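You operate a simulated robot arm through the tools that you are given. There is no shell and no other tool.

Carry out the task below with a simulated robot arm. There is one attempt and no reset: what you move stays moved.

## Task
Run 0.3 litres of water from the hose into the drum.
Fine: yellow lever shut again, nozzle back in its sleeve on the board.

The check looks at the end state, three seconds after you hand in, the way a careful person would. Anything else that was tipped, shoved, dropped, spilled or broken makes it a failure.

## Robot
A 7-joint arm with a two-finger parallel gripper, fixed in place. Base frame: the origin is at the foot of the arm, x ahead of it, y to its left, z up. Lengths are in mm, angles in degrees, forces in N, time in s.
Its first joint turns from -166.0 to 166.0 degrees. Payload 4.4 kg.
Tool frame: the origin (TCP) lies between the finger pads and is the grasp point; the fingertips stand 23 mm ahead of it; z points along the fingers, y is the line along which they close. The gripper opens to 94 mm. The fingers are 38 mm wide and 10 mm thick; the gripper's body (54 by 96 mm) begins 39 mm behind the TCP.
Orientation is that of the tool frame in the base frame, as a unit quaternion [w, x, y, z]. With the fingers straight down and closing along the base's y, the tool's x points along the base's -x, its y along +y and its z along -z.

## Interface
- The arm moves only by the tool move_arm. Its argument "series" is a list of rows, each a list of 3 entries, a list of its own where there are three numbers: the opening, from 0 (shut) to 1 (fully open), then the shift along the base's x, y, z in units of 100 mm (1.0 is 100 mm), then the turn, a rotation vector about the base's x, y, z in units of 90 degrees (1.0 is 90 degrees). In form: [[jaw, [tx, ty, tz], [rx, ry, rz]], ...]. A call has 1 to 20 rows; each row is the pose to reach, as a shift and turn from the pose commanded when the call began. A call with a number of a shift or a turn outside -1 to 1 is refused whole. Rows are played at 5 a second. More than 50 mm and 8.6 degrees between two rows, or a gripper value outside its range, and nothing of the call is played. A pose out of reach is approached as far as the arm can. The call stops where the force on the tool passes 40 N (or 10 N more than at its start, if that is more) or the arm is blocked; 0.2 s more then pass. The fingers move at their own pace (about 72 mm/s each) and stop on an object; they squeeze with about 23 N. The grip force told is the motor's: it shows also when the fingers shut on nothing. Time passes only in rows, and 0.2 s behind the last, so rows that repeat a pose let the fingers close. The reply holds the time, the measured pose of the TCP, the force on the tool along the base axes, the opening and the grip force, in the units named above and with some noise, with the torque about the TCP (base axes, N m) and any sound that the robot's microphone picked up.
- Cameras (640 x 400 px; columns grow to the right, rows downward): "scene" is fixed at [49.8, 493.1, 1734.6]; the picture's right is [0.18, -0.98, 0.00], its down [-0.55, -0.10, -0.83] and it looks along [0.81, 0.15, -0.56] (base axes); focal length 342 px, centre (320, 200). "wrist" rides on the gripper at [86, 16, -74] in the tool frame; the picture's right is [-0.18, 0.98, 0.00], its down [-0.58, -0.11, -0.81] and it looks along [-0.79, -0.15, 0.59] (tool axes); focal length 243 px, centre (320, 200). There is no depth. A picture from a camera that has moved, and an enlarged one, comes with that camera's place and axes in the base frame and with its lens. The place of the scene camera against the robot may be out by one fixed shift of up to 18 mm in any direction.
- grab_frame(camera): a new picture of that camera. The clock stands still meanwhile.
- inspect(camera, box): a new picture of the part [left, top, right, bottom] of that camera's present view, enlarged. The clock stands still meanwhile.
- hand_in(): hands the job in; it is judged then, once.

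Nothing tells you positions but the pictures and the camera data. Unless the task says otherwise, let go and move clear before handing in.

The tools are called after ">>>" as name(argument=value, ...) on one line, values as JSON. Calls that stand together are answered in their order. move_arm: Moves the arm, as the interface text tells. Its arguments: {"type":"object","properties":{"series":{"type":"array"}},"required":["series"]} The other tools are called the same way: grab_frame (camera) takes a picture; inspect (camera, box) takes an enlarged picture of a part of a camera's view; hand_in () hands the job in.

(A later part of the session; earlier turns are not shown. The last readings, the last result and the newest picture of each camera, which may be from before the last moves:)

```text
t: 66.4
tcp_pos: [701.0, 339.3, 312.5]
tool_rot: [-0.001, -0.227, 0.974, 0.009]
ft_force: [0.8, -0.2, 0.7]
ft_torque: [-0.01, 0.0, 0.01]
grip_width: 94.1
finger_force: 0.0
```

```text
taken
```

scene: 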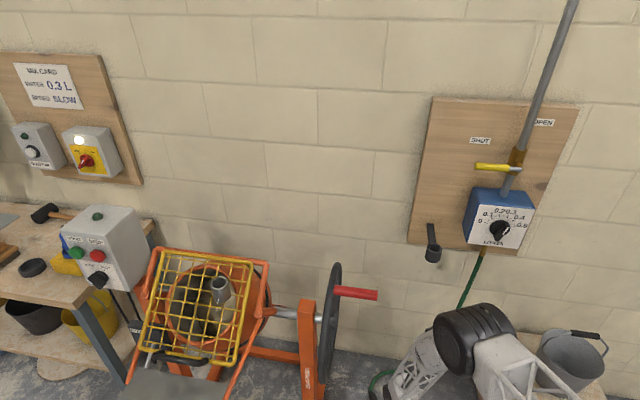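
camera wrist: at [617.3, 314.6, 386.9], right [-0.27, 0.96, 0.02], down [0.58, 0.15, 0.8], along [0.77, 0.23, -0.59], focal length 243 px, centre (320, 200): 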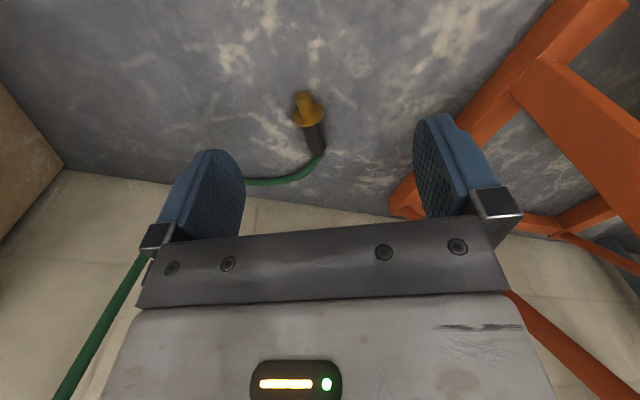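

The nozzle is in view: flange (857, 370), neck (939, 417), axis about 30°. I'll move over its mid-body at (886, 387) and stop at z≈130.

>>> move_arm(series=[[1, [0.33, 0.08, -0.1], [0, 0, 0.02]], [1, [0.66, 0.16, -0.3], [0, 0, 0.039]], [1, [1.0, 0.25, -0.5], [0, 0, 0.039]]])

>>> move_arm(series=[[1, [0.3, 0.08, -0.3], [0, 0, 0]], [1, [0.6, 0.16, -0.6], [0, 0, 0]], [1, [0.85, 0.23, -0.9], [0, 0, 0]]])

>>> move_arm(series=[[1, [0, 0, -0.2], [0, 0, 0]], [1, [0, 0, -0.4], [0, 0, 0]]])

>>> grab_frame(camera="wrist")

```text
t: 67.2
tcp_pos: [802.1, 363.1, 262.7]
tool_rot: [-0.002, -0.257, 0.966, 0.009]
ft_force: [0.0, -0.2, -0.6]
ft_torque: [-0.01, 0.03, 0.02]
grip_width: 93.8
finger_force: 0.1
```

```text
t: 68.0
tcp_pos: [883.9, 386.0, 173.8]
tool_rot: [-0.002, -0.257, 0.966, 0.007]
ft_force: [0.9, 0.4, 0.6]
ft_torque: [0.0, 0.04, 0.0]
grip_width: 93.8
finger_force: 0.0
```

```text
t: 68.6
tcp_pos: [885.0, 386.9, 134.3]
tool_rot: [-0.002, -0.257, 0.966, 0.007]
ft_force: [0.4, -0.3, 0.0]
ft_torque: [-0.03, 0.02, -0.02]
grip_width: 94.1
finger_force: 0.1
```

```text
taken
camera wrist: at [803.9, 357.6, 209.2], right [-0.33, 0.94, 0.02], down [0.57, 0.18, 0.8], along [0.76, 0.27, -0.59], focal length 243 px, centre (320, 200)
```

wrist: 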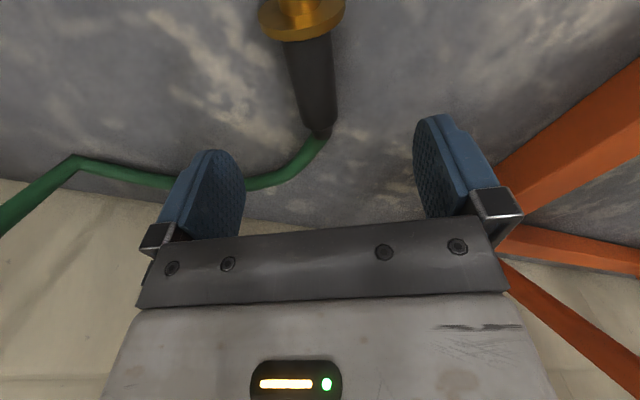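

I'm about 7 mm left of the nozzle's axis; I'll correct, go down to z≈45 and check.

>>> move_arm(series=[[1, [0.06, -0.04, -0.2], [0, 0, -0.022]], [1, [0.06, -0.04, -0.5], [0, 0, -0.022]], [1, [0.06, -0.04, -0.8], [0, 0, -0.022]], [1, [0.06, -0.04, -0.9], [0, 0, -0.022]]])

>>> grab_frame(camera="wrist")

>>> grab_frame(camera="scene")

```text
t: 69.6
tcp_pos: [890.9, 381.8, 43.2]
tool_rot: [-0.003, -0.241, 0.971, 0.008]
ft_force: [-0.2, 0.4, 0.6]
ft_torque: [-0.01, 0.02, 0.01]
grip_width: 94.0
finger_force: 0.0
```

```text
taken
camera wrist: at [808.1, 355.3, 117.8], right [-0.3, 0.95, 0.02], down [0.57, 0.16, 0.8], along [0.76, 0.25, -0.6], focal length 243 px, centre (320, 200)
```

wrist: 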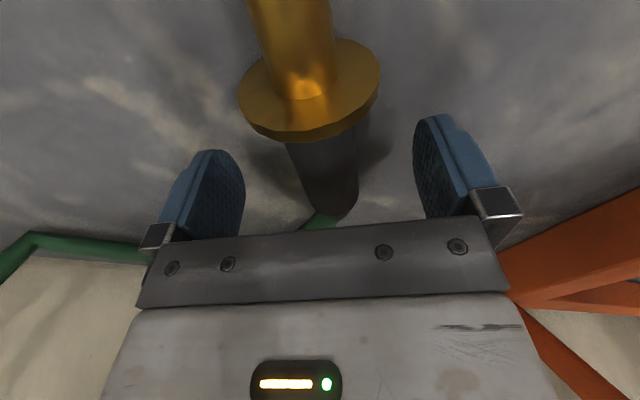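

```text
taken
```

scene: 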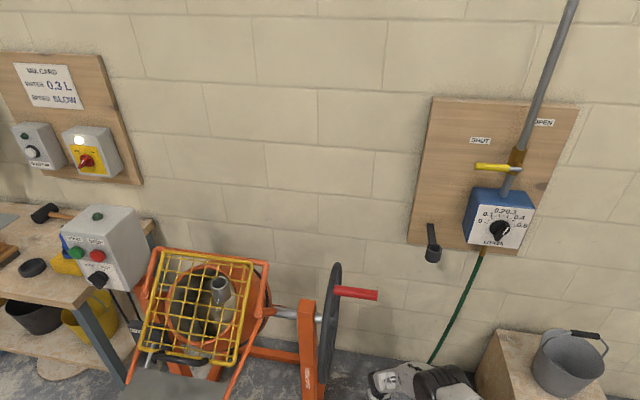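

The body lies centred between the fingers. I'll lower 14 mm more and close.

>>> move_arm(series=[[1, [0, 0, -0.07], [0, 0, 0]], [1, [0, 0, -0.13], [0, 0, 0]], [0.6, [0, 0, -0.13], [0, 0, 0]], [0.3, [0, 0, -0.13], [0, 0, 0]], [0, [0, 0, -0.13], [0, 0, 0]], [0, [0, 0, -0.13], [0, 0, 0]], [0, [0, 0, -0.13], [0, 0, 0]], [0, [0, 0, -0.13], [0, 0, 0]]])

>>> grab_frame(camera="wrist")

```text
t: 71.4
tcp_pos: [890.1, 381.6, 30.0]
tool_rot: [-0.004, -0.24, 0.971, 0.008]
ft_force: [0.1, 0.5, 1.0]
ft_torque: [-0.06, 0.06, -0.05]
grip_width: 33.2
finger_force: 22.6
```

```text
taken
camera wrist: at [808.1, 355.5, 105.2], right [-0.3, 0.95, 0.02], down [0.57, 0.16, 0.8], along [0.76, 0.25, -0.6], focal length 243 px, centre (320, 200)
```

wrist: 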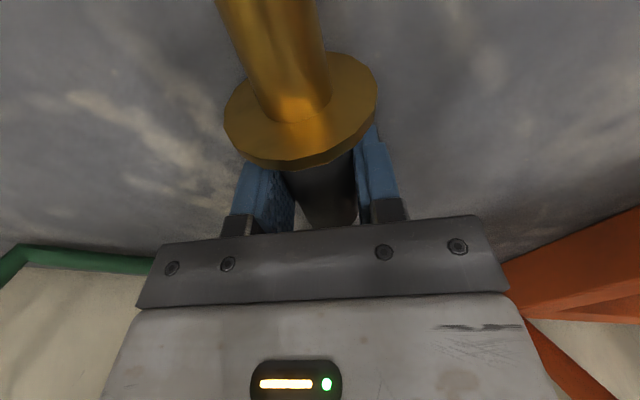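

The grip is now on the full body (33 mm, so the first grasp had been on the taper). I'll lift gently and check that it holds.

>>> move_arm(series=[[0, [0, 0, 0.1], [0, 0, 0]], [0, [-0.1, 0, 0.3], [0, 0, 0]], [0, [-0.2, -0.1, 0.5], [0, 0, 0]], [0, [-0.3, -0.2, 0.75], [0, 0, 0]], [0, [-0.4, -0.2, 1.0], [0, 0, 0]]])

>>> move_arm(series=[[0, [-0.2, -0.1, 0.25], [0, 0, 0]], [0, [-0.4, -0.1, 0.5], [0, 0, 0]], [0, [-0.6, -0.2, 0.75], [0, 0, 0]], [0, [-0.8, -0.3, 1.0], [0, 0, 0]]])

>>> grab_frame(camera="wrist")

>>> grab_frame(camera="scene")

```text
t: 72.6
tcp_pos: [849.8, 362.3, 129.4]
tool_rot: [-0.002, -0.241, 0.97, 0.008]
ft_force: [-0.5, 0.1, -2.1]
ft_torque: [0.0, -0.04, -0.01]
grip_width: 33.0
finger_force: 23.0
```

```text
t: 73.6
tcp_pos: [770.7, 331.6, 230.0]
tool_rot: [-0.002, -0.24, 0.971, 0.009]
ft_force: [-0.1, 0.1, -2.2]
ft_torque: [0.01, 0.0, 0.0]
grip_width: 32.8
finger_force: 22.8
```

```text
taken
camera wrist: at [688.4, 305.4, 304.7], right [-0.3, 0.95, 0.02], down [0.57, 0.16, 0.8], along [0.76, 0.25, -0.6], focal length 243 px, centre (320, 200)
```

wrist: 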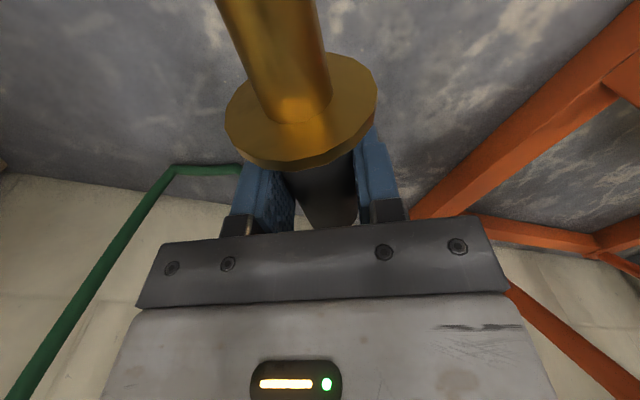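

```text
taken
```

scene: 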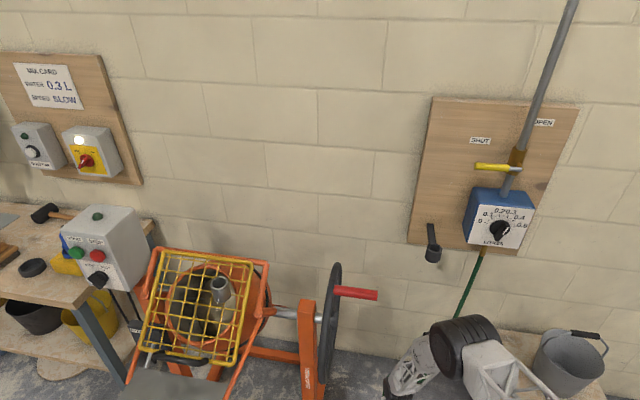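

It holds firmly (2.2 N). I'll raise it, drawing back to about x≈620 so the hose keeps away from the handwheel.

>>> move_arm(series=[[0, [-0.15, -0.1, 0.25], [0, 0, 0]], [0, [-0.3, -0.15, 0.5], [0, 0, 0]], [0, [-0.5, -0.2, 0.75], [0, 0, 0]], [0, [-0.7, -0.3, 1.0], [0, 0, 0]]])

>>> move_arm(series=[[0, [-0.15, -0.0, 0.25], [0, 0, 0]], [0, [-0.3, -0.05, 0.5], [0, 0, 0]], [0, [-0.45, -0.1, 0.75], [0, 0, 0]], [0, [-0.6, -0.1, 1.0], [0, 0, 0]]])

>>> move_arm(series=[[0, [0, 0, 0.25], [0.042, -0.08, 0]], [0, [0, 0, 0.5], [0.084, -0.159, 0]], [0, [0, 0, 0.75], [0.126, -0.239, 0]], [0, [0, 0, 1.0], [0.168, -0.319, 0]]])

>>> move_arm(series=[[0, [0, 0, 0.25], [0.042, -0.08, 0]], [0, [0, 0, 0.5], [0.084, -0.159, 0]], [0, [0, 0, 0.75], [0.126, -0.239, 0]], [0, [0, 0, 1.0], [0.168, -0.319, 0]]])

>>> grab_frame(camera="wrist")

>>> grab_frame(camera="scene")

```text
t: 74.6
tcp_pos: [700.5, 302.6, 329.5]
tool_rot: [-0.004, -0.24, 0.971, 0.008]
ft_force: [-0.6, 0.8, -2.0]
ft_torque: [-0.01, -0.03, -0.01]
grip_width: 33.2
finger_force: 23.2
```

```text
t: 75.6
tcp_pos: [639.8, 289.7, 428.7]
tool_rot: [-0.003, -0.241, 0.971, 0.008]
ft_force: [-0.5, 0.2, -2.6]
ft_torque: [0.0, -0.02, 0.01]
grip_width: 33.2
finger_force: 22.9
```

```text
t: 76.8
tcp_pos: [600.1, 279.2, 449.8]
tool_rot: [0.157, -0.282, 0.944, 0.063]
ft_force: [-0.3, -0.8, -2.0]
ft_torque: [0.02, -0.01, 0.01]
grip_width: 33.0
finger_force: 23.0
out of reach, approached as far as the arm can: row 3, 4
stopped in row 4: the arm was blocked; the commanded pose is now the measured one
```

```text
t: 77.8
tcp_pos: [607.9, 279.5, 558.4]
tool_rot: [0.414, -0.259, 0.863, 0.132]
ft_force: [0.4, 0.5, -2.0]
ft_torque: [0.02, 0.0, 0.01]
grip_width: 33.1
finger_force: 23.0
out of reach, approached as far as the arm can: row 1, 3, 4
```

```text
taken
camera wrist: at [506.2, 232.8, 538.0], right [-0.45, 0.88, 0.16], down [-0.16, -0.25, 0.96], along [0.88, 0.4, 0.25], focal length 243 px, centre (320, 200)
```

wrist: 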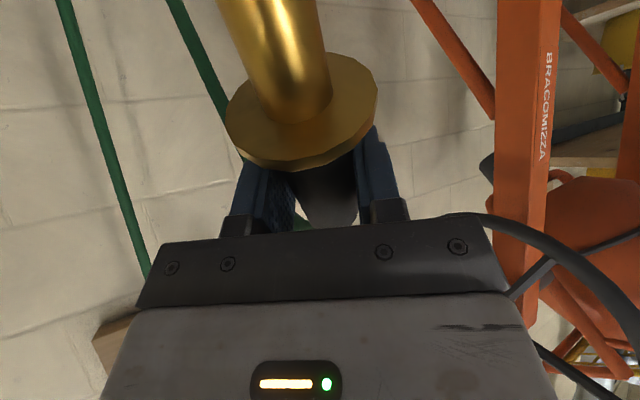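

```text
taken
```

scene: 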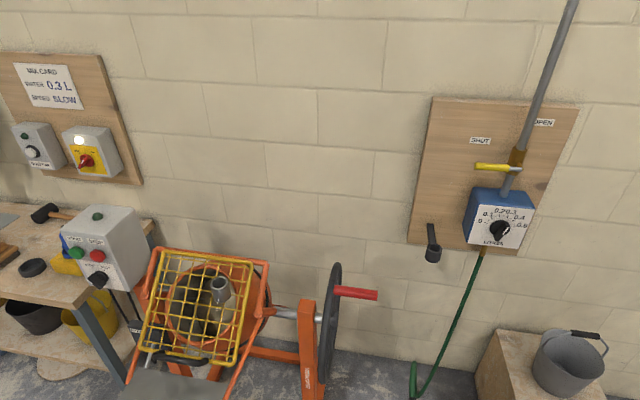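

Low and close in, the arm runs short of joint travel while pitching. The nozzle is still held, so I'll raise it first without pitching, then finish the turn higher up.

>>> move_arm(series=[[0, [0.1, 0, 0.25], [0, 0, 0]], [0, [0.2, 0, 0.5], [0, 0, 0]], [0, [0.3, 0, 0.75], [0, 0, 0]], [0, [0.3, 0, 1.0], [0, 0, 0]]])

>>> move_arm(series=[[0, [0, 0, 0.25], [0, 0, 0]], [0, [0, 0, 0.5], [0, 0, 0]], [0, [0, 0, 0.75], [0, 0, 0]], [0, [0, 0, 1.0], [0, 0, 0]]])

>>> move_arm(series=[[0, [0, 0, 0.25], [0, 0, 0]], [0, [0, 0, 0.5], [0, 0, 0]], [0, [0, 0, 0.75], [0, 0, 0]], [0, [0, 0, 1.0], [0, 0, 0]]])

>>> grab_frame(camera="scene")

```text
t: 78.8
tcp_pos: [637.6, 281.3, 660.4]
tool_rot: [0.422, -0.265, 0.859, 0.113]
ft_force: [0.3, 0.7, -2.4]
ft_torque: [-0.03, 0.0, -0.02]
grip_width: 33.4
finger_force: 23.1
out of reach, approached as far as the arm can: row 1, 2
```

```text
t: 79.8
tcp_pos: [638.7, 280.8, 758.6]
tool_rot: [0.422, -0.265, 0.859, 0.114]
ft_force: [0.3, -0.8, -2.4]
ft_torque: [-0.02, -0.04, -0.02]
grip_width: 33.3
finger_force: 23.1
```

```text
t: 80.8
tcp_pos: [637.5, 280.1, 856.9]
tool_rot: [0.422, -0.265, 0.859, 0.114]
ft_force: [-1.3, -0.6, -1.5]
ft_torque: [0.03, 0.0, -0.01]
grip_width: 33.2
finger_force: 23.3
```

```text
taken
```

scene: 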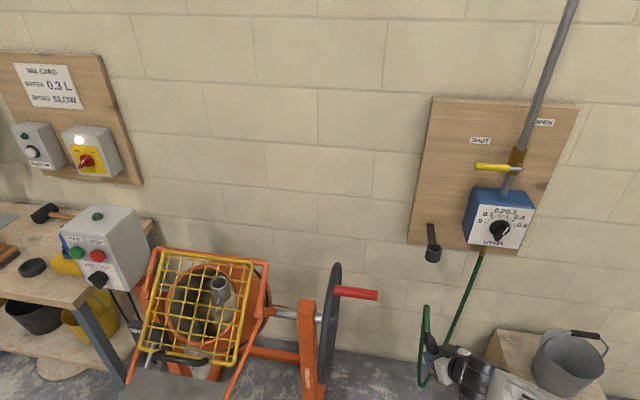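

>>> move_arm(series=[[0, [0, 0, 0.25], [0, 0, 0]], [0, [0, 0, 0.5], [0, 0, 0]], [0, [0, 0, 0.75], [0, 0, 0]], [0, [0, 0, 1.0], [0, 0, 0]]])

>>> move_arm(series=[[0, [0, 0, 0.25], [0, 0, 0]], [0, [0, 0, 0.5], [0, 0, 0]], [0, [0, 0, 0.75], [0, 0, 0]], [0, [0, 0, 1.0], [0, 0, 0]]])

>>> move_arm(series=[[0, [0, 0, 0.25], [0, 0, 0]], [0, [0, 0, 0.5], [0, 0, 0]], [0, [0, 0, 0.75], [0, 0, 0]], [0, [0, 0, 1.0], [0, 0, 0]]])

>>> move_arm(series=[[0, [0, 0, 0.25], [0, 0, 0]], [0, [0, 0, 0.5], [0, 0, 0]], [0, [0, 0, 0.75], [0, 0, 0]], [0, [0, 0, 1.0], [0, 0, 0]]])

>>> grab_frame(camera="scene")

>>> grab_frame(camera="wrist")

```text
t: 81.8
tcp_pos: [637.3, 279.4, 959.6]
tool_rot: [0.421, -0.265, 0.86, 0.115]
ft_force: [0.6, -0.5, -2.8]
ft_torque: [0.0, 0.02, -0.01]
grip_width: 33.3
finger_force: 22.7
```

```text
t: 82.8
tcp_pos: [638.1, 280.2, 1058.1]
tool_rot: [0.422, -0.266, 0.859, 0.115]
ft_force: [0.2, 0.5, -2.4]
ft_torque: [0.04, 0.0, 0.03]
grip_width: 33.2
finger_force: 23.0
```

```text
t: 83.8
tcp_pos: [638.0, 278.9, 1157.9]
tool_rot: [0.422, -0.266, 0.859, 0.115]
ft_force: [0.5, -0.1, -1.6]
ft_torque: [-0.05, -0.01, 0.02]
grip_width: 32.9
finger_force: 23.0
```

```text
t: 84.8
tcp_pos: [638.5, 280.4, 1259.4]
tool_rot: [0.422, -0.265, 0.859, 0.114]
ft_force: [-0.3, 0.0, -2.5]
ft_torque: [0.0, 0.0, 0.0]
grip_width: 33.2
finger_force: 23.3
```

```text
taken
```

scene: 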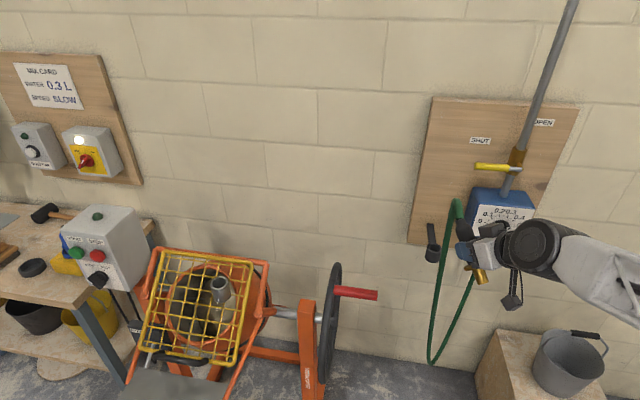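

```text
taken
camera wrist: at [537.3, 232.4, 1235.6], right [-0.45, 0.88, 0.12], down [-0.18, -0.22, 0.96], along [0.87, 0.41, 0.26], focal length 243 px, centre (320, 200)
```

wrist: 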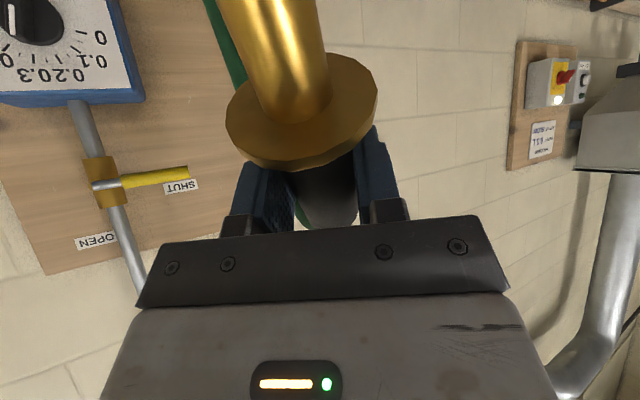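

Held well, and the hose hangs free. Now I'll finish tilting so the spout points straight down (about 47° more, allowing for the slight tilt in the grip).

>>> move_arm(series=[[0, [0, 0, 0], [0.05, -0.0715, 0]], [0, [0, 0, 0], [0.1, -0.143, 0]], [0, [0, 0, 0], [0.15, -0.2145, 0]], [0, [0, 0, 0], [0.2, -0.286, 0]], [0, [0, 0, 0], [0.25, -0.3575, 0]], [0, [0, 0, 0], [0.3, -0.429, 0]], [0, [0, 0, 0], [0.3, -0.429, 0]]])

>>> inspect(camera="scene", box=[420, 160, 600, 320])

>>> grab_frame(camera="wrist")

```text
t: 86.4
tcp_pos: [638.5, 279.8, 1258.6]
tool_rot: [0.729, -0.185, 0.623, 0.215]
ft_force: [-0.6, -0.3, -3.1]
ft_torque: [0.01, -0.01, 0.0]
grip_width: 33.0
finger_force: 23.7
out of reach, approached as far as the arm can: row 5
```

```text
2.50 times, centred on (510, 240) of scene
camera zoom: at [49.8, 493.1, 1734.6], right [0.18, -0.98, 0.0], down [-0.55, -0.1, -0.83], along [0.81, 0.15, -0.56], focal length 854 px, centre (-155, 100)
```

zoom: 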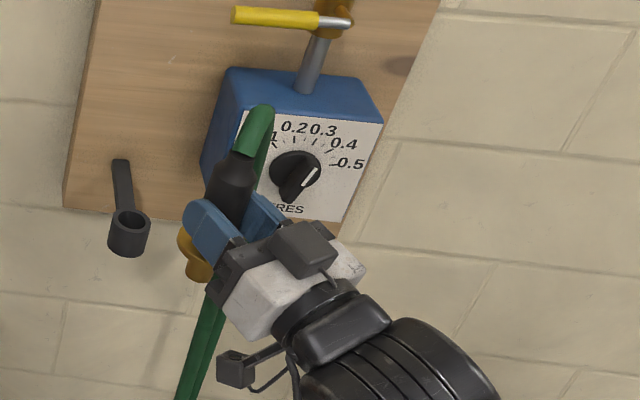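

```text
taken
camera wrist: at [580.0, 262.2, 1161.7], right [-0.56, 0.81, 0.18], down [-0.69, -0.57, 0.45], along [0.47, 0.13, 0.88], focal length 243 px, centre (320, 200)
```

wrist: 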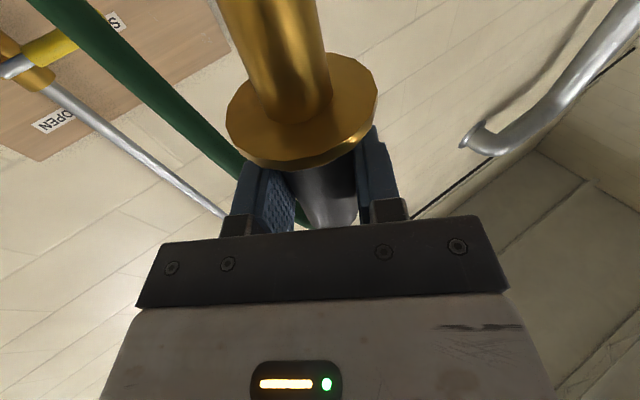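

>>> inspect(camera="scene", box=[470, 195, 530, 275])

>>> inspect(camera="scene", box=[430, 200, 500, 280])

```text
5.00 times, centred on (500, 235) of scene
camera zoom: at [49.8, 493.1, 1734.6], right [0.18, -0.98, 0.0], down [-0.55, -0.1, -0.83], along [0.81, 0.15, -0.56], focal length 1708 px, centre (-580, 25)
```

zoom: 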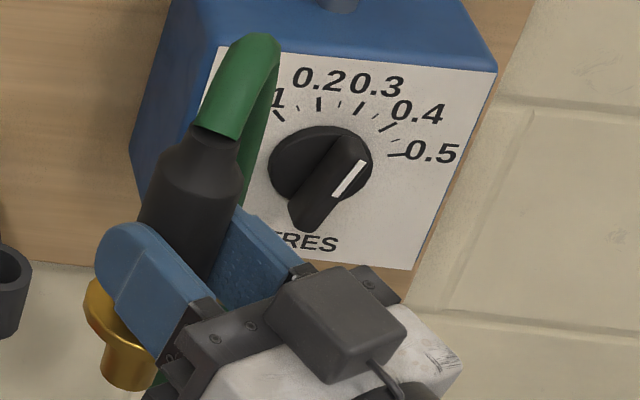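

```text
5.00 times, centred on (465, 240) of scene
camera zoom: at [49.8, 493.1, 1734.6], right [0.18, -0.98, 0.0], down [-0.55, -0.1, -0.83], along [0.81, 0.15, -0.56], focal length 1708 px, centre (-405, 0)
```

zoom: 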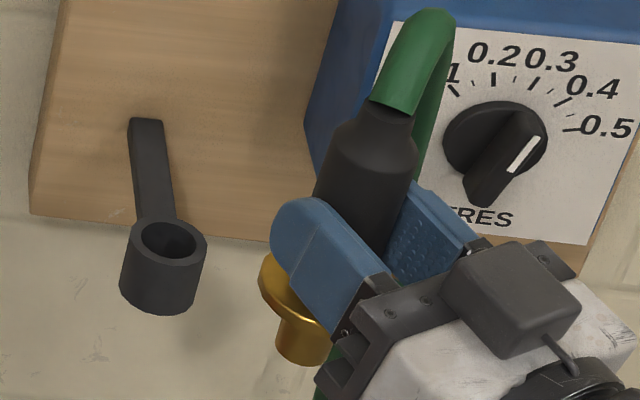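

The nozzle hangs upright within about 3°, matching my 9° grip-tilt estimate. With the cup mouth at about (599, 869, 1070), I'll now carry it round in front of the handwheel in stages, watching the forces.

>>> move_arm(series=[[0, [-0.2, 0.15, 0.1], [-0.01, 0, 0]], [0, [-0.4, 0.3, 0.2], [-0.02, 0, 0]], [0, [-0.6, 0.5, 0.3], [-0.03, 0, 0]], [0, [-0.8, 0.75, 0.4], [-0.03, 0, 0]], [0, [-0.9, 1.0, 0.5], [-0.03, 0, 0]]])

>>> grab_frame(camera="scene")

```text
t: 87.6
tcp_pos: [575.7, 329.8, 1299.3]
tool_rot: [0.723, -0.206, 0.628, 0.203]
ft_force: [-0.6, -0.3, -1.4]
ft_torque: [-0.01, 0.0, -0.01]
grip_width: 32.9
finger_force: 22.9
out of reach, approached as far as the arm can: row 3, 4, 5
```

```text
taken
```

scene: 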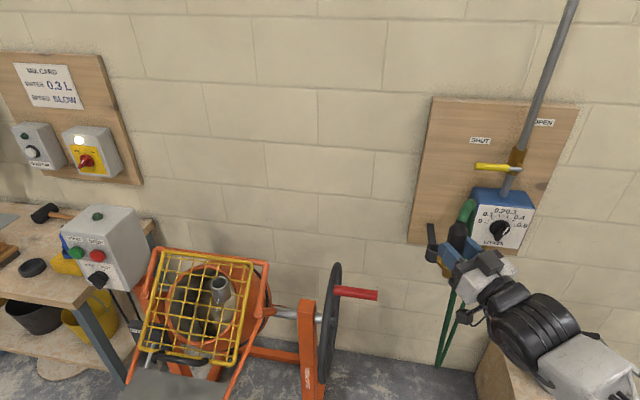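

The arm's wrist runs short again at this yaw. Yawing about the upright nozzle is harmless, so I'll try turning the tool further towards the drum.

>>> move_arm(series=[[0, [0, 0, 0], [0, 0, 0.08]], [0, [0, 0, 0], [0, 0, 0.16]], [0, [0, 0, 0], [0, 0, 0.24]]])

>>> move_arm(series=[[0, [0, 0.25, 0], [0, 0, 0]], [0, [0, 0.5, 0], [0, 0, 0]], [0, [0, 0.75, 0], [0, 0, 0.05]], [0, [0, 1.0, 0], [0, 0, 0.1]]])

>>> grab_frame(camera="scene")

```text
t: 88.4
tcp_pos: [574.3, 329.2, 1300.1]
tool_rot: [0.674, -0.316, 0.58, 0.332]
ft_force: [0.0, 1.0, -2.1]
ft_torque: [-0.05, 0.03, -0.05]
grip_width: 33.0
finger_force: 23.0
```

```text
t: 89.4
tcp_pos: [574.5, 429.0, 1298.4]
tool_rot: [0.646, -0.36, 0.553, 0.384]
ft_force: [-0.6, 0.0, -2.7]
ft_torque: [0.02, -0.01, -0.02]
grip_width: 33.1
finger_force: 22.4
```

```text
taken
```

scene: 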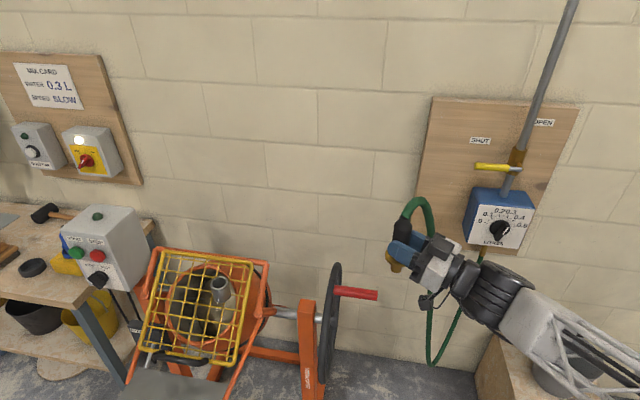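

That helped; no extra load on the nozzle. Continuing left in stages.

>>> move_arm(series=[[0, [-0.1, 0.25, 0.1], [0, 0, 0]], [0, [-0.2, 0.5, 0.1], [0, 0, 0]], [0, [-0.3, 0.75, 0.1], [0, 0, 0]], [0, [-0.4, 1.0, 0.1], [0, 0, 0]]])

>>> grab_frame(camera="scene")

>>> move_arm(series=[[0, [0, 0.25, 0], [0, 0, 0]], [0, [0, 0.5, 0], [0, 0, 0]], [0, [0, 0.75, 0], [0, 0, 0]], [0, [0, 1.0, 0], [0, 0, 0]]])

>>> grab_frame(camera="scene")

```text
t: 90.4
tcp_pos: [535.2, 529.9, 1307.9]
tool_rot: [0.647, -0.36, 0.552, 0.384]
ft_force: [0.0, 0.1, -2.5]
ft_torque: [-0.03, 0.03, 0.01]
grip_width: 33.2
finger_force: 22.7
```

```text
taken
```

scene: 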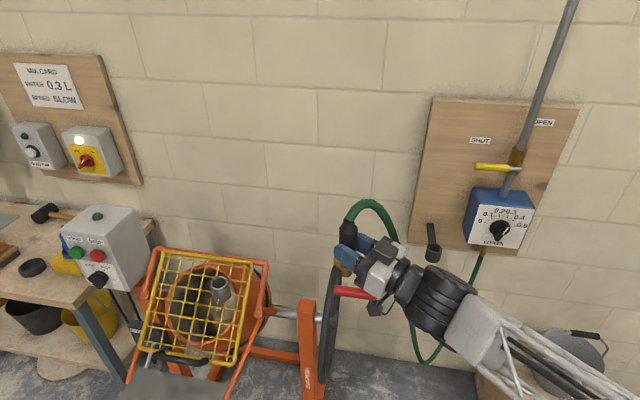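

```text
t: 91.4
tcp_pos: [533.6, 629.4, 1309.4]
tool_rot: [0.646, -0.36, 0.553, 0.384]
ft_force: [-0.5, -0.3, -2.0]
ft_torque: [-0.01, 0.0, 0.0]
grip_width: 33.0
finger_force: 23.0
```

```text
taken
```

scene: 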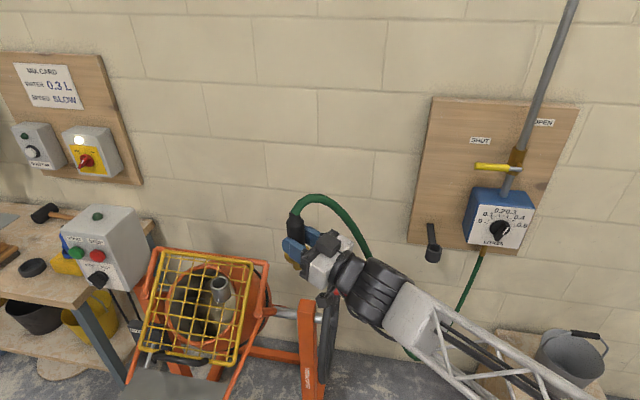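

All quiet; the hose trails behind the arm. Two more legs bring it near the cup.

>>> move_arm(series=[[0, [0.05, 0.25, 0], [0, 0, 0]], [0, [0.1, 0.5, 0], [0, 0, 0]], [0, [0.15, 0.75, 0], [0, 0, 0]], [0, [0.2, 1.0, 0], [0, 0, 0]]])

>>> move_arm(series=[[0, [0.05, 0.25, 0], [0, 0, 0]], [0, [0.1, 0.5, 0], [0, 0, 0]], [0, [0.2, 0.75, 0], [0, 0, 0]], [0, [0.3, 1.0, 0], [0, 0, 0]]])

>>> grab_frame(camera="scene")

>>> grab_frame(camera="wrist")

```text
t: 92.4
tcp_pos: [555.9, 729.3, 1310.0]
tool_rot: [0.647, -0.36, 0.552, 0.384]
ft_force: [0.6, 0.5, -1.7]
ft_torque: [-0.03, 0.0, 0.04]
grip_width: 33.0
finger_force: 22.9
```

```text
t: 93.4
tcp_pos: [584.3, 830.1, 1309.6]
tool_rot: [0.646, -0.36, 0.552, 0.384]
ft_force: [-0.5, 0.1, -1.9]
ft_torque: [-0.02, 0.0, 0.01]
grip_width: 33.1
finger_force: 23.0
```

```text
taken
```

scene: 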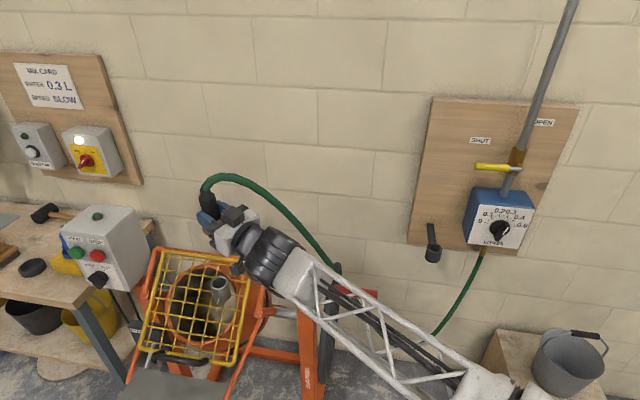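

```text
taken
camera wrist: at [546.7, 779.2, 1212.7], right [-0.9, 0.42, 0.14], down [-0.31, -0.82, 0.48], along [0.32, 0.38, 0.87], focal length 243 px, centre (320, 200)
```

wrist: 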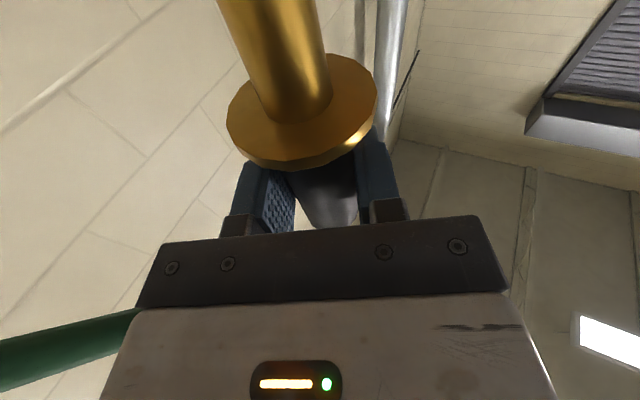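

The nozzle is beside the cup, well above it. I'll enlarge the scene view to compare nozzle and cup.

>>> inspect(camera="scene", box=[180, 160, 280, 310])

>>> inspect(camera="scene", box=[185, 170, 245, 250])

>>> inspect(camera="scene", box=[300, 230, 420, 330])

```text
2.67 times, centred on (230, 235) of scene
camera zoom: at [49.8, 493.1, 1734.6], right [0.18, -0.98, 0.0], down [-0.55, -0.1, -0.83], along [0.81, 0.15, -0.56], focal length 911 px, centre (560, 107)
```

zoom: 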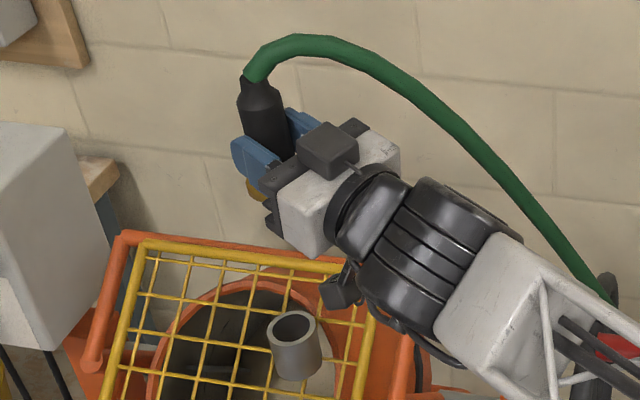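

```text
5.00 times, centred on (215, 210) of scene
camera zoom: at [49.8, 493.1, 1734.6], right [0.18, -0.98, 0.0], down [-0.55, -0.1, -0.83], along [0.81, 0.15, -0.56], focal length 1708 px, centre (845, 150)
```

zoom: 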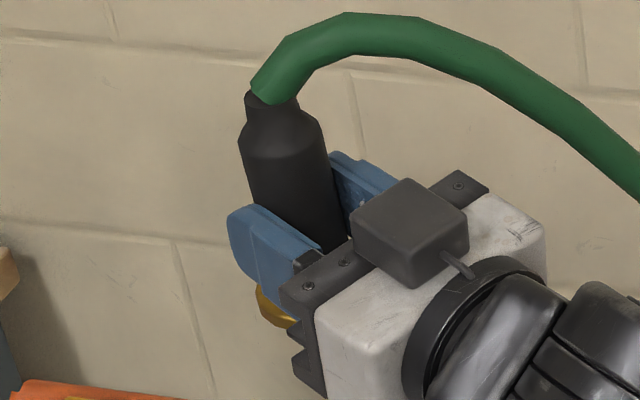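

```text
4.00 times, centred on (360, 280) of scene
camera zoom: at [49.8, 493.1, 1734.6], right [0.18, -0.98, 0.0], down [-0.55, -0.1, -0.83], along [0.81, 0.15, -0.56], focal length 1367 px, centre (160, -120)
```

zoom: 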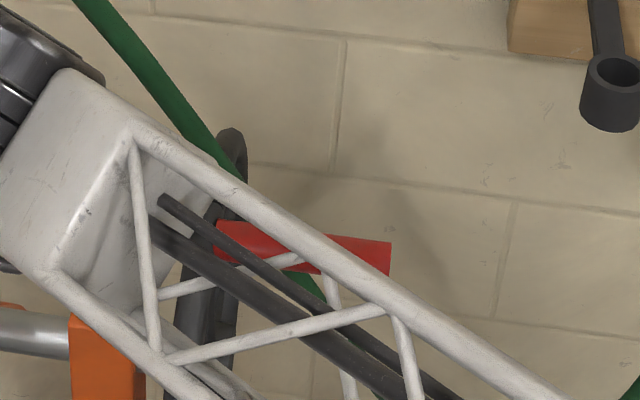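

The hose drapes beside the wheel and the nozzle is upright. Before lowering I'll swing the tool's yaw back (so the wrist camera clears the guard), moving to a hover over the cup.

>>> move_arm(series=[[0, [0.0, 0.05, -0.2], [0, 0, -0.08]], [0, [0, 0.1, -0.4], [0, 0, -0.16]], [0, [0, 0.15, -0.6], [0, 0, -0.24]], [0, [0, 0.2, -0.7], [0, 0, -0.32]], [0, [0, 0.2, -0.8], [0, 0, -0.4]]])

>>> grab_frame(camera="scene")

```text
t: 94.8
tcp_pos: [577.5, 829.7, 1110.0]
tool_rot: [0.534, -0.263, 0.802, 0.045]
ft_force: [0.1, -0.1, -2.0]
ft_torque: [0.0, -0.01, 0.0]
grip_width: 32.8
finger_force: 22.5
out of reach, approached as far as the arm can: row 1, 2, 3, 4
stopped in row 5: the arm was blocked; the commanded pose is now the measured one
```

```text
taken
```

scene: 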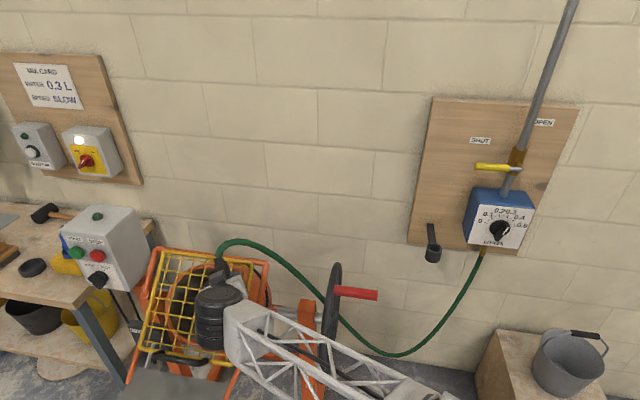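

The arm took an unexpected posture: lower (z=1110) and pitched down, and it stopped as blocked. I must check for contact with the guard right away.

>>> inspect(camera="scene", box=[120, 220, 400, 400])

>>> inspect(camera="scene", box=[180, 230, 280, 330])

>>> grab_frame(camera="wrist")

```text
2.22 times, centred on (260, 310) of scene
camera zoom: at [49.8, 493.1, 1734.6], right [0.18, -0.98, 0.0], down [-0.55, -0.1, -0.83], along [0.81, 0.15, -0.56], focal length 759 px, centre (453, -44)
```

zoom: 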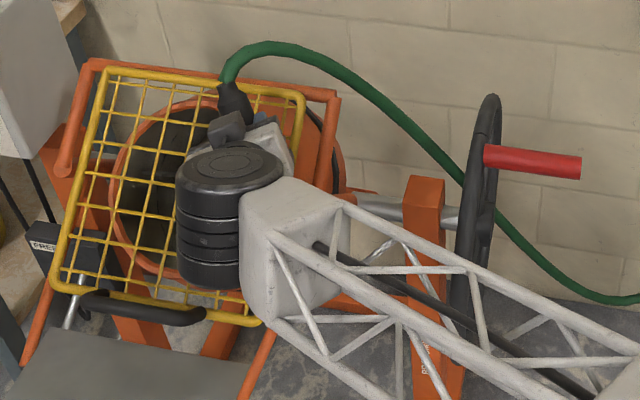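

```text
4.00 times, centred on (230, 280) of scene
camera zoom: at [49.8, 493.1, 1734.6], right [0.18, -0.98, 0.0], down [-0.55, -0.1, -0.83], along [0.81, 0.15, -0.56], focal length 1367 px, centre (680, -120)
```

zoom: 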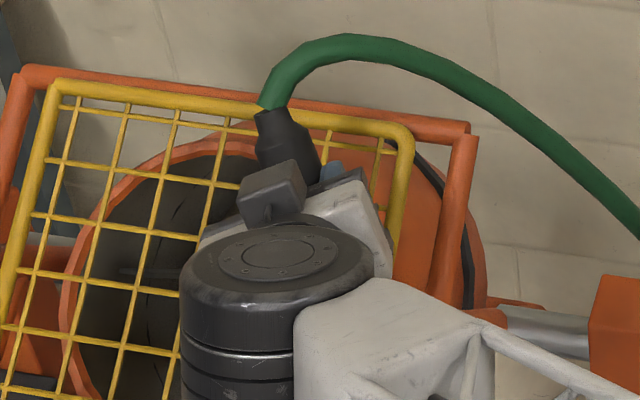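

```text
taken
camera wrist: at [482.7, 785.8, 1062.4], right [-0.41, 0.91, -0.04], down [-0.45, -0.16, 0.88], along [0.79, 0.38, 0.48], focal length 243 px, centre (320, 200)
```

wrist: 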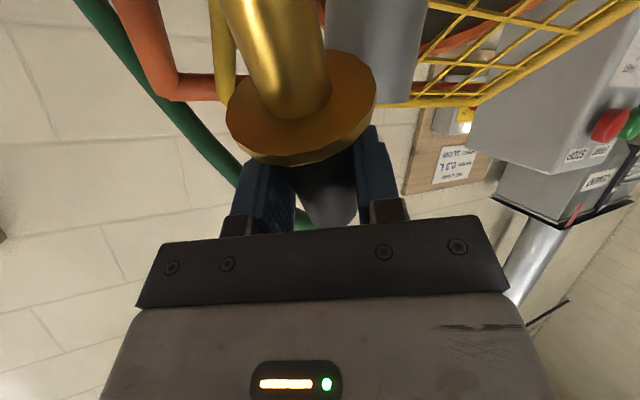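

Nothing seems shifted, and the nozzle hangs just in front of the cup. I'll go straight up to get clearance.

>>> move_arm(series=[[0, [0, 0, 0.2], [0, 0, 0]], [0, [0, 0, 0.4], [0, 0, 0]], [0, [0, 0, 0.6], [0, 0, 0]], [0, [0, 0, 0.8], [0, 0, 0]], [0, [0, 0, 1.0], [0, 0, 0]]])

>>> grab_frame(camera="scene")

```text
t: 96.0
tcp_pos: [578.2, 829.8, 1209.5]
tool_rot: [0.534, -0.263, 0.803, 0.044]
ft_force: [-0.2, -0.3, -2.4]
ft_torque: [0.04, 0.01, -0.02]
grip_width: 32.8
finger_force: 22.6
```

```text
taken
```

scene: 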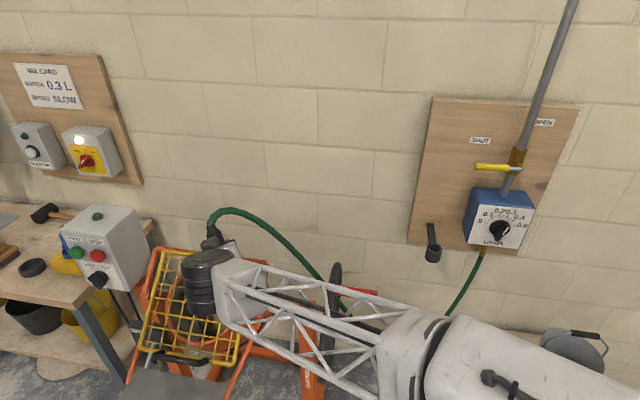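

Clear again. I'll raise further, then turn the yaw back up (where the arm was comfortable) and level the tool; a 9° leaning insertion is fine for the 20 mm spout in the much wider cup and keeps the wrist camera higher.

>>> move_arm(series=[[0, [0, -0.05, 0.25], [0, 0, 0.05]], [0, [0, -0.1, 0.5], [0, 0, 0.1]], [0, [0, -0.15, 0.75], [0, 0, 0.17]], [0, [0, -0.2, 1.0], [0, 0, 0.25]], [0, [0, -0.2, 1.0], [0, 0, 0.33]], [0, [0, -0.2, 1.0], [0, 0, 0.4]]])

>>> grab_frame(camera="scene")

```text
t: 97.4
tcp_pos: [578.3, 809.9, 1311.8]
tool_rot: [0.505, -0.46, 0.708, 0.18]
ft_force: [-0.8, 0.4, -2.5]
ft_torque: [-0.02, 0.01, 0.0]
grip_width: 32.9
finger_force: 22.8
out of reach, approached as far as the arm can: row 6
```

```text
taken
```

scene: 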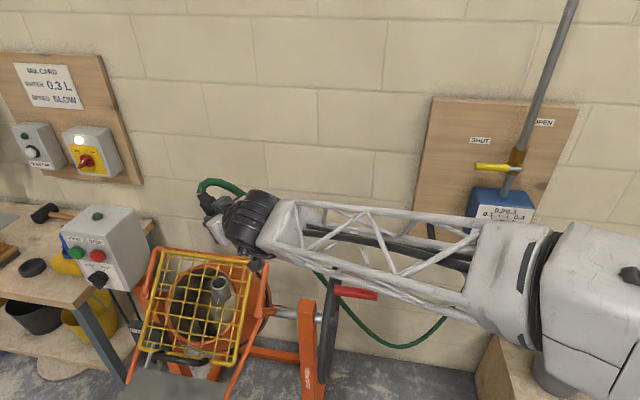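

>>> move_arm(series=[[0, [0, 0, 0], [0.056, -0.0425, 0]], [0, [0, 0, 0], [0.111, -0.085, 0]], [0, [0, 0, 0], [0.167, -0.1275, 0]], [0, [0, 0, 0], [0.2226, -0.17, 0]]])

>>> grab_frame(camera="scene")

>>> grab_frame(camera="wrist")

```text
t: 98.6
tcp_pos: [595.8, 835.6, 1475.9]
tool_rot: [0.696, -0.363, 0.568, 0.249]
ft_force: [-1.1, -2.1, 3.8]
ft_torque: [-0.26, 0.23, 0.01]
grip_width: 33.1
finger_force: 22.6
out of reach, approached as far as the arm can: row 1, 2
stopped in row 4: the arm was blocked; the commanded pose is now the measured one
```

```text
taken
```

scene: 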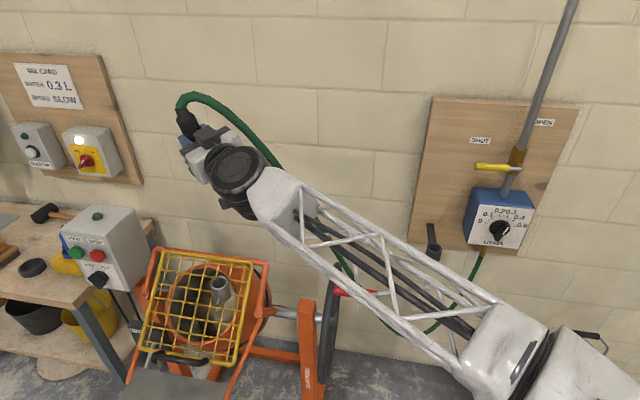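

```text
taken
camera wrist: at [559.5, 781.6, 1381.8], right [-0.79, 0.61, -0.04], down [-0.54, -0.66, 0.51], along [0.29, 0.43, 0.86], focal length 243 px, centre (320, 200)
```

wrist: 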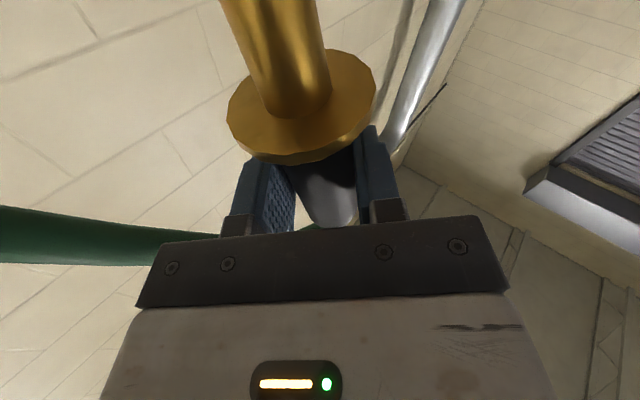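

The arm hopped to a higher posture (z≈1476), still holding. I'll set the exact tool orientation that worked before (az 64°), then descend straight from there.

>>> move_arm(series=[[0, [0, 0, 0], [0.028, 0.029, 0.047]], [0, [0, 0, 0], [0.055, 0.057, 0.095]], [0, [0, 0, 0], [0.083, 0.086, 0.142]], [0, [0, 0, 0], [0.083, 0.086, 0.142]]])

>>> move_arm(series=[[0, [0, 0, -0.25], [0, 0, 0]], [0, [0, 0, -0.5], [0, 0, 0]], [0, [0, 0, -0.75], [0, 0, 0]], [0, [0, 0, -1.0], [0, 0, 0]]])

>>> grab_frame(camera="scene")

```text
t: 99.6
tcp_pos: [598.6, 838.3, 1462.7]
tool_rot: [0.641, -0.364, 0.556, 0.383]
ft_force: [0.2, 1.2, -2.1]
ft_torque: [0.0, -0.03, 0.02]
grip_width: 32.7
finger_force: 22.5
```

```text
t: 100.6
tcp_pos: [620.3, 867.1, 1380.1]
tool_rot: [0.642, -0.364, 0.555, 0.383]
ft_force: [0.1, -0.4, -1.9]
ft_torque: [-0.01, 0.04, 0.0]
grip_width: 33.0
finger_force: 22.8
out of reach, approached as far as the arm can: row 1, 2, 3, 4
```

```text
taken
```

scene: 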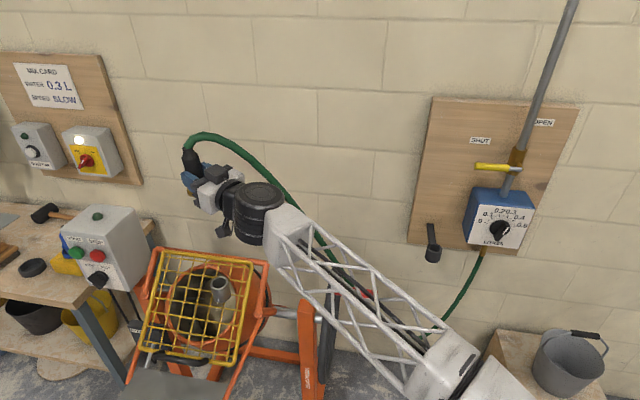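

From this posture the cup isn't reachable with the camera hanging below. A better plan: return the nozzle to its sleeve, re-grip it with the tool pitched about 30° down (a comfortable posture at the drum, with the camera well clear), and bring it back. First I retrace the way.

>>> move_arm(series=[[0, [-0.1, -0.25, 0], [0, 0, 0]], [0, [-0.2, -0.5, 0], [0, 0, 0]], [0, [-0.3, -0.75, 0], [0, 0, 0]], [0, [-0.4, -1.0, 0], [0, 0, 0]]])

>>> move_arm(series=[[0, [-0.1, -0.25, 0], [0, 0, 0]], [0, [-0.2, -0.5, 0], [0, 0, 0]], [0, [-0.3, -0.75, 0], [0, 0, 0]], [0, [-0.4, -1.0, 0], [0, 0, 0]]])

>>> grab_frame(camera="scene")

```text
t: 101.6
tcp_pos: [581.0, 768.9, 1378.0]
tool_rot: [0.642, -0.364, 0.556, 0.382]
ft_force: [0.1, 1.1, -2.5]
ft_torque: [0.02, 0.01, -0.01]
grip_width: 32.9
finger_force: 22.9
```

```text
t: 102.6
tcp_pos: [540.7, 667.5, 1379.3]
tool_rot: [0.641, -0.364, 0.556, 0.383]
ft_force: [-0.5, -0.8, -2.1]
ft_torque: [0.01, 0.01, -0.01]
grip_width: 32.9
finger_force: 23.5
```

```text
taken
```

scene: 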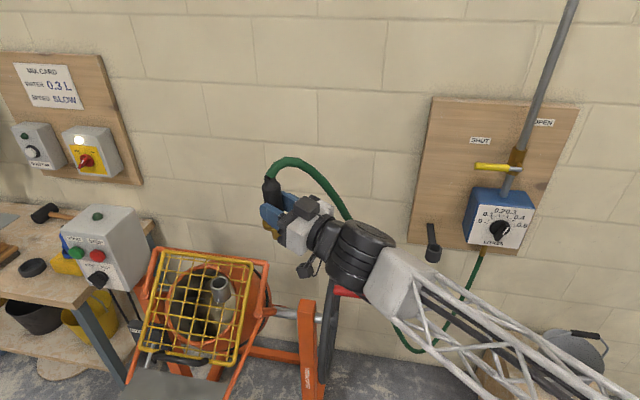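

This posture is the earlier comfortable one again (forearm and tool in line). Before giving up on a direct approach, I'll try once more to go over the cup and descend at constant orientation in small steps.

>>> move_arm(series=[[0, [0.1, 0.25, -0.15], [0, 0, 0]], [0, [0.2, 0.5, -0.3], [0, 0, 0]], [0, [0.3, 0.75, -0.5], [0, 0, 0]], [0, [0.35, 1.0, -0.7], [0, 0, 0]]])

>>> move_arm(series=[[0, [0.05, 0.2, 0], [0, 0, 0]], [0, [0.1, 0.4, -0.1], [0, 0, 0]], [0, [0.15, 0.6, -0.2], [0, 0, 0]], [0, [0.15, 0.6, -0.4], [0, 0, 0]]])

>>> grab_frame(camera="scene")

```text
t: 103.6
tcp_pos: [576.3, 767.8, 1313.2]
tool_rot: [0.643, -0.364, 0.555, 0.383]
ft_force: [-0.5, -0.4, -1.2]
ft_torque: [-0.08, 0.03, 0.01]
grip_width: 32.8
finger_force: 22.7
```

```text
t: 104.6
tcp_pos: [590.3, 828.1, 1270.8]
tool_rot: [0.642, -0.364, 0.556, 0.383]
ft_force: [-0.1, 0.1, -2.6]
ft_torque: [-0.04, 0.05, -0.04]
grip_width: 33.1
finger_force: 22.4
```

```text
taken
```

scene: 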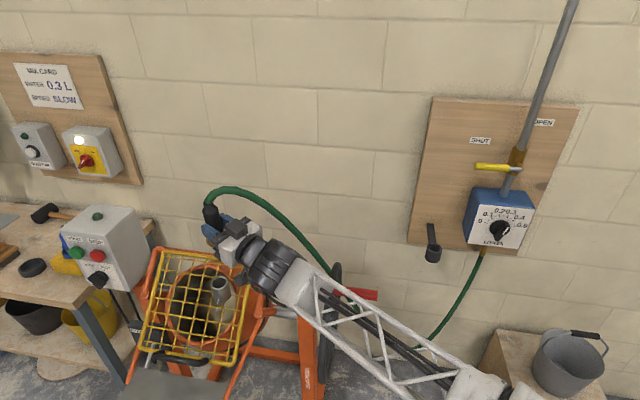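

No limit this time. Continuing down gently over the cup.

>>> move_arm(series=[[0, [0.02, 0.08, -0.2], [0, 0, 0]], [0, [0.05, 0.15, -0.4], [0, 0, 0]], [0, [0.08, 0.22, -0.6], [0, 0, 0]], [0, [0.08, 0.27, -0.75], [0, 0, 0]]])

>>> grab_frame(camera="scene")

>>> inspect(camera="scene", box=[170, 200, 290, 320])

>>> grab_frame(camera="wrist")

```text
t: 105.6
tcp_pos: [598.4, 855.4, 1195.3]
tool_rot: [0.642, -0.364, 0.555, 0.383]
ft_force: [-0.3, 0.3, -2.0]
ft_torque: [-0.05, 0.02, 0.04]
grip_width: 32.8
finger_force: 23.3
```

```text
taken
```

scene: 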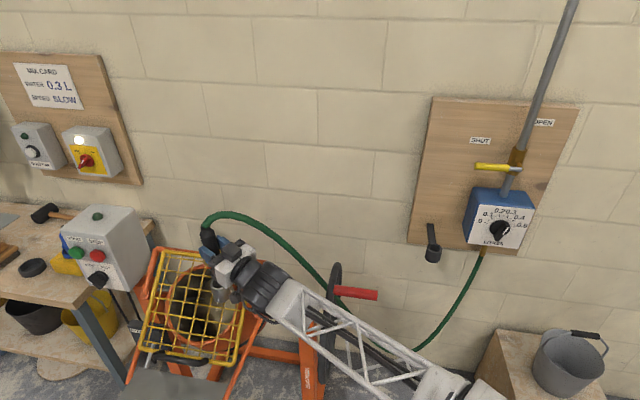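

```text
3.33 times, centred on (230, 260) of scene
camera zoom: at [49.8, 493.1, 1734.6], right [0.18, -0.98, 0.0], down [-0.55, -0.1, -0.83], along [0.81, 0.15, -0.56], focal length 1139 px, centre (620, 0)
```

zoom: 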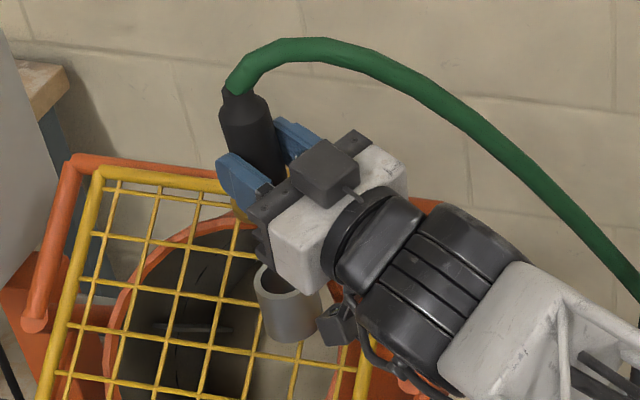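

```text
taken
camera wrist: at [559.7, 804.0, 1100.4], right [-0.9, 0.42, 0.14], down [-0.3, -0.82, 0.49], along [0.32, 0.39, 0.86], focal length 243 px, centre (320, 200)
```

wrist: 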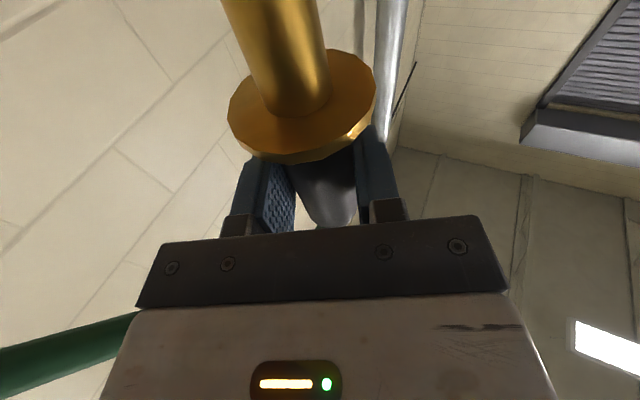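

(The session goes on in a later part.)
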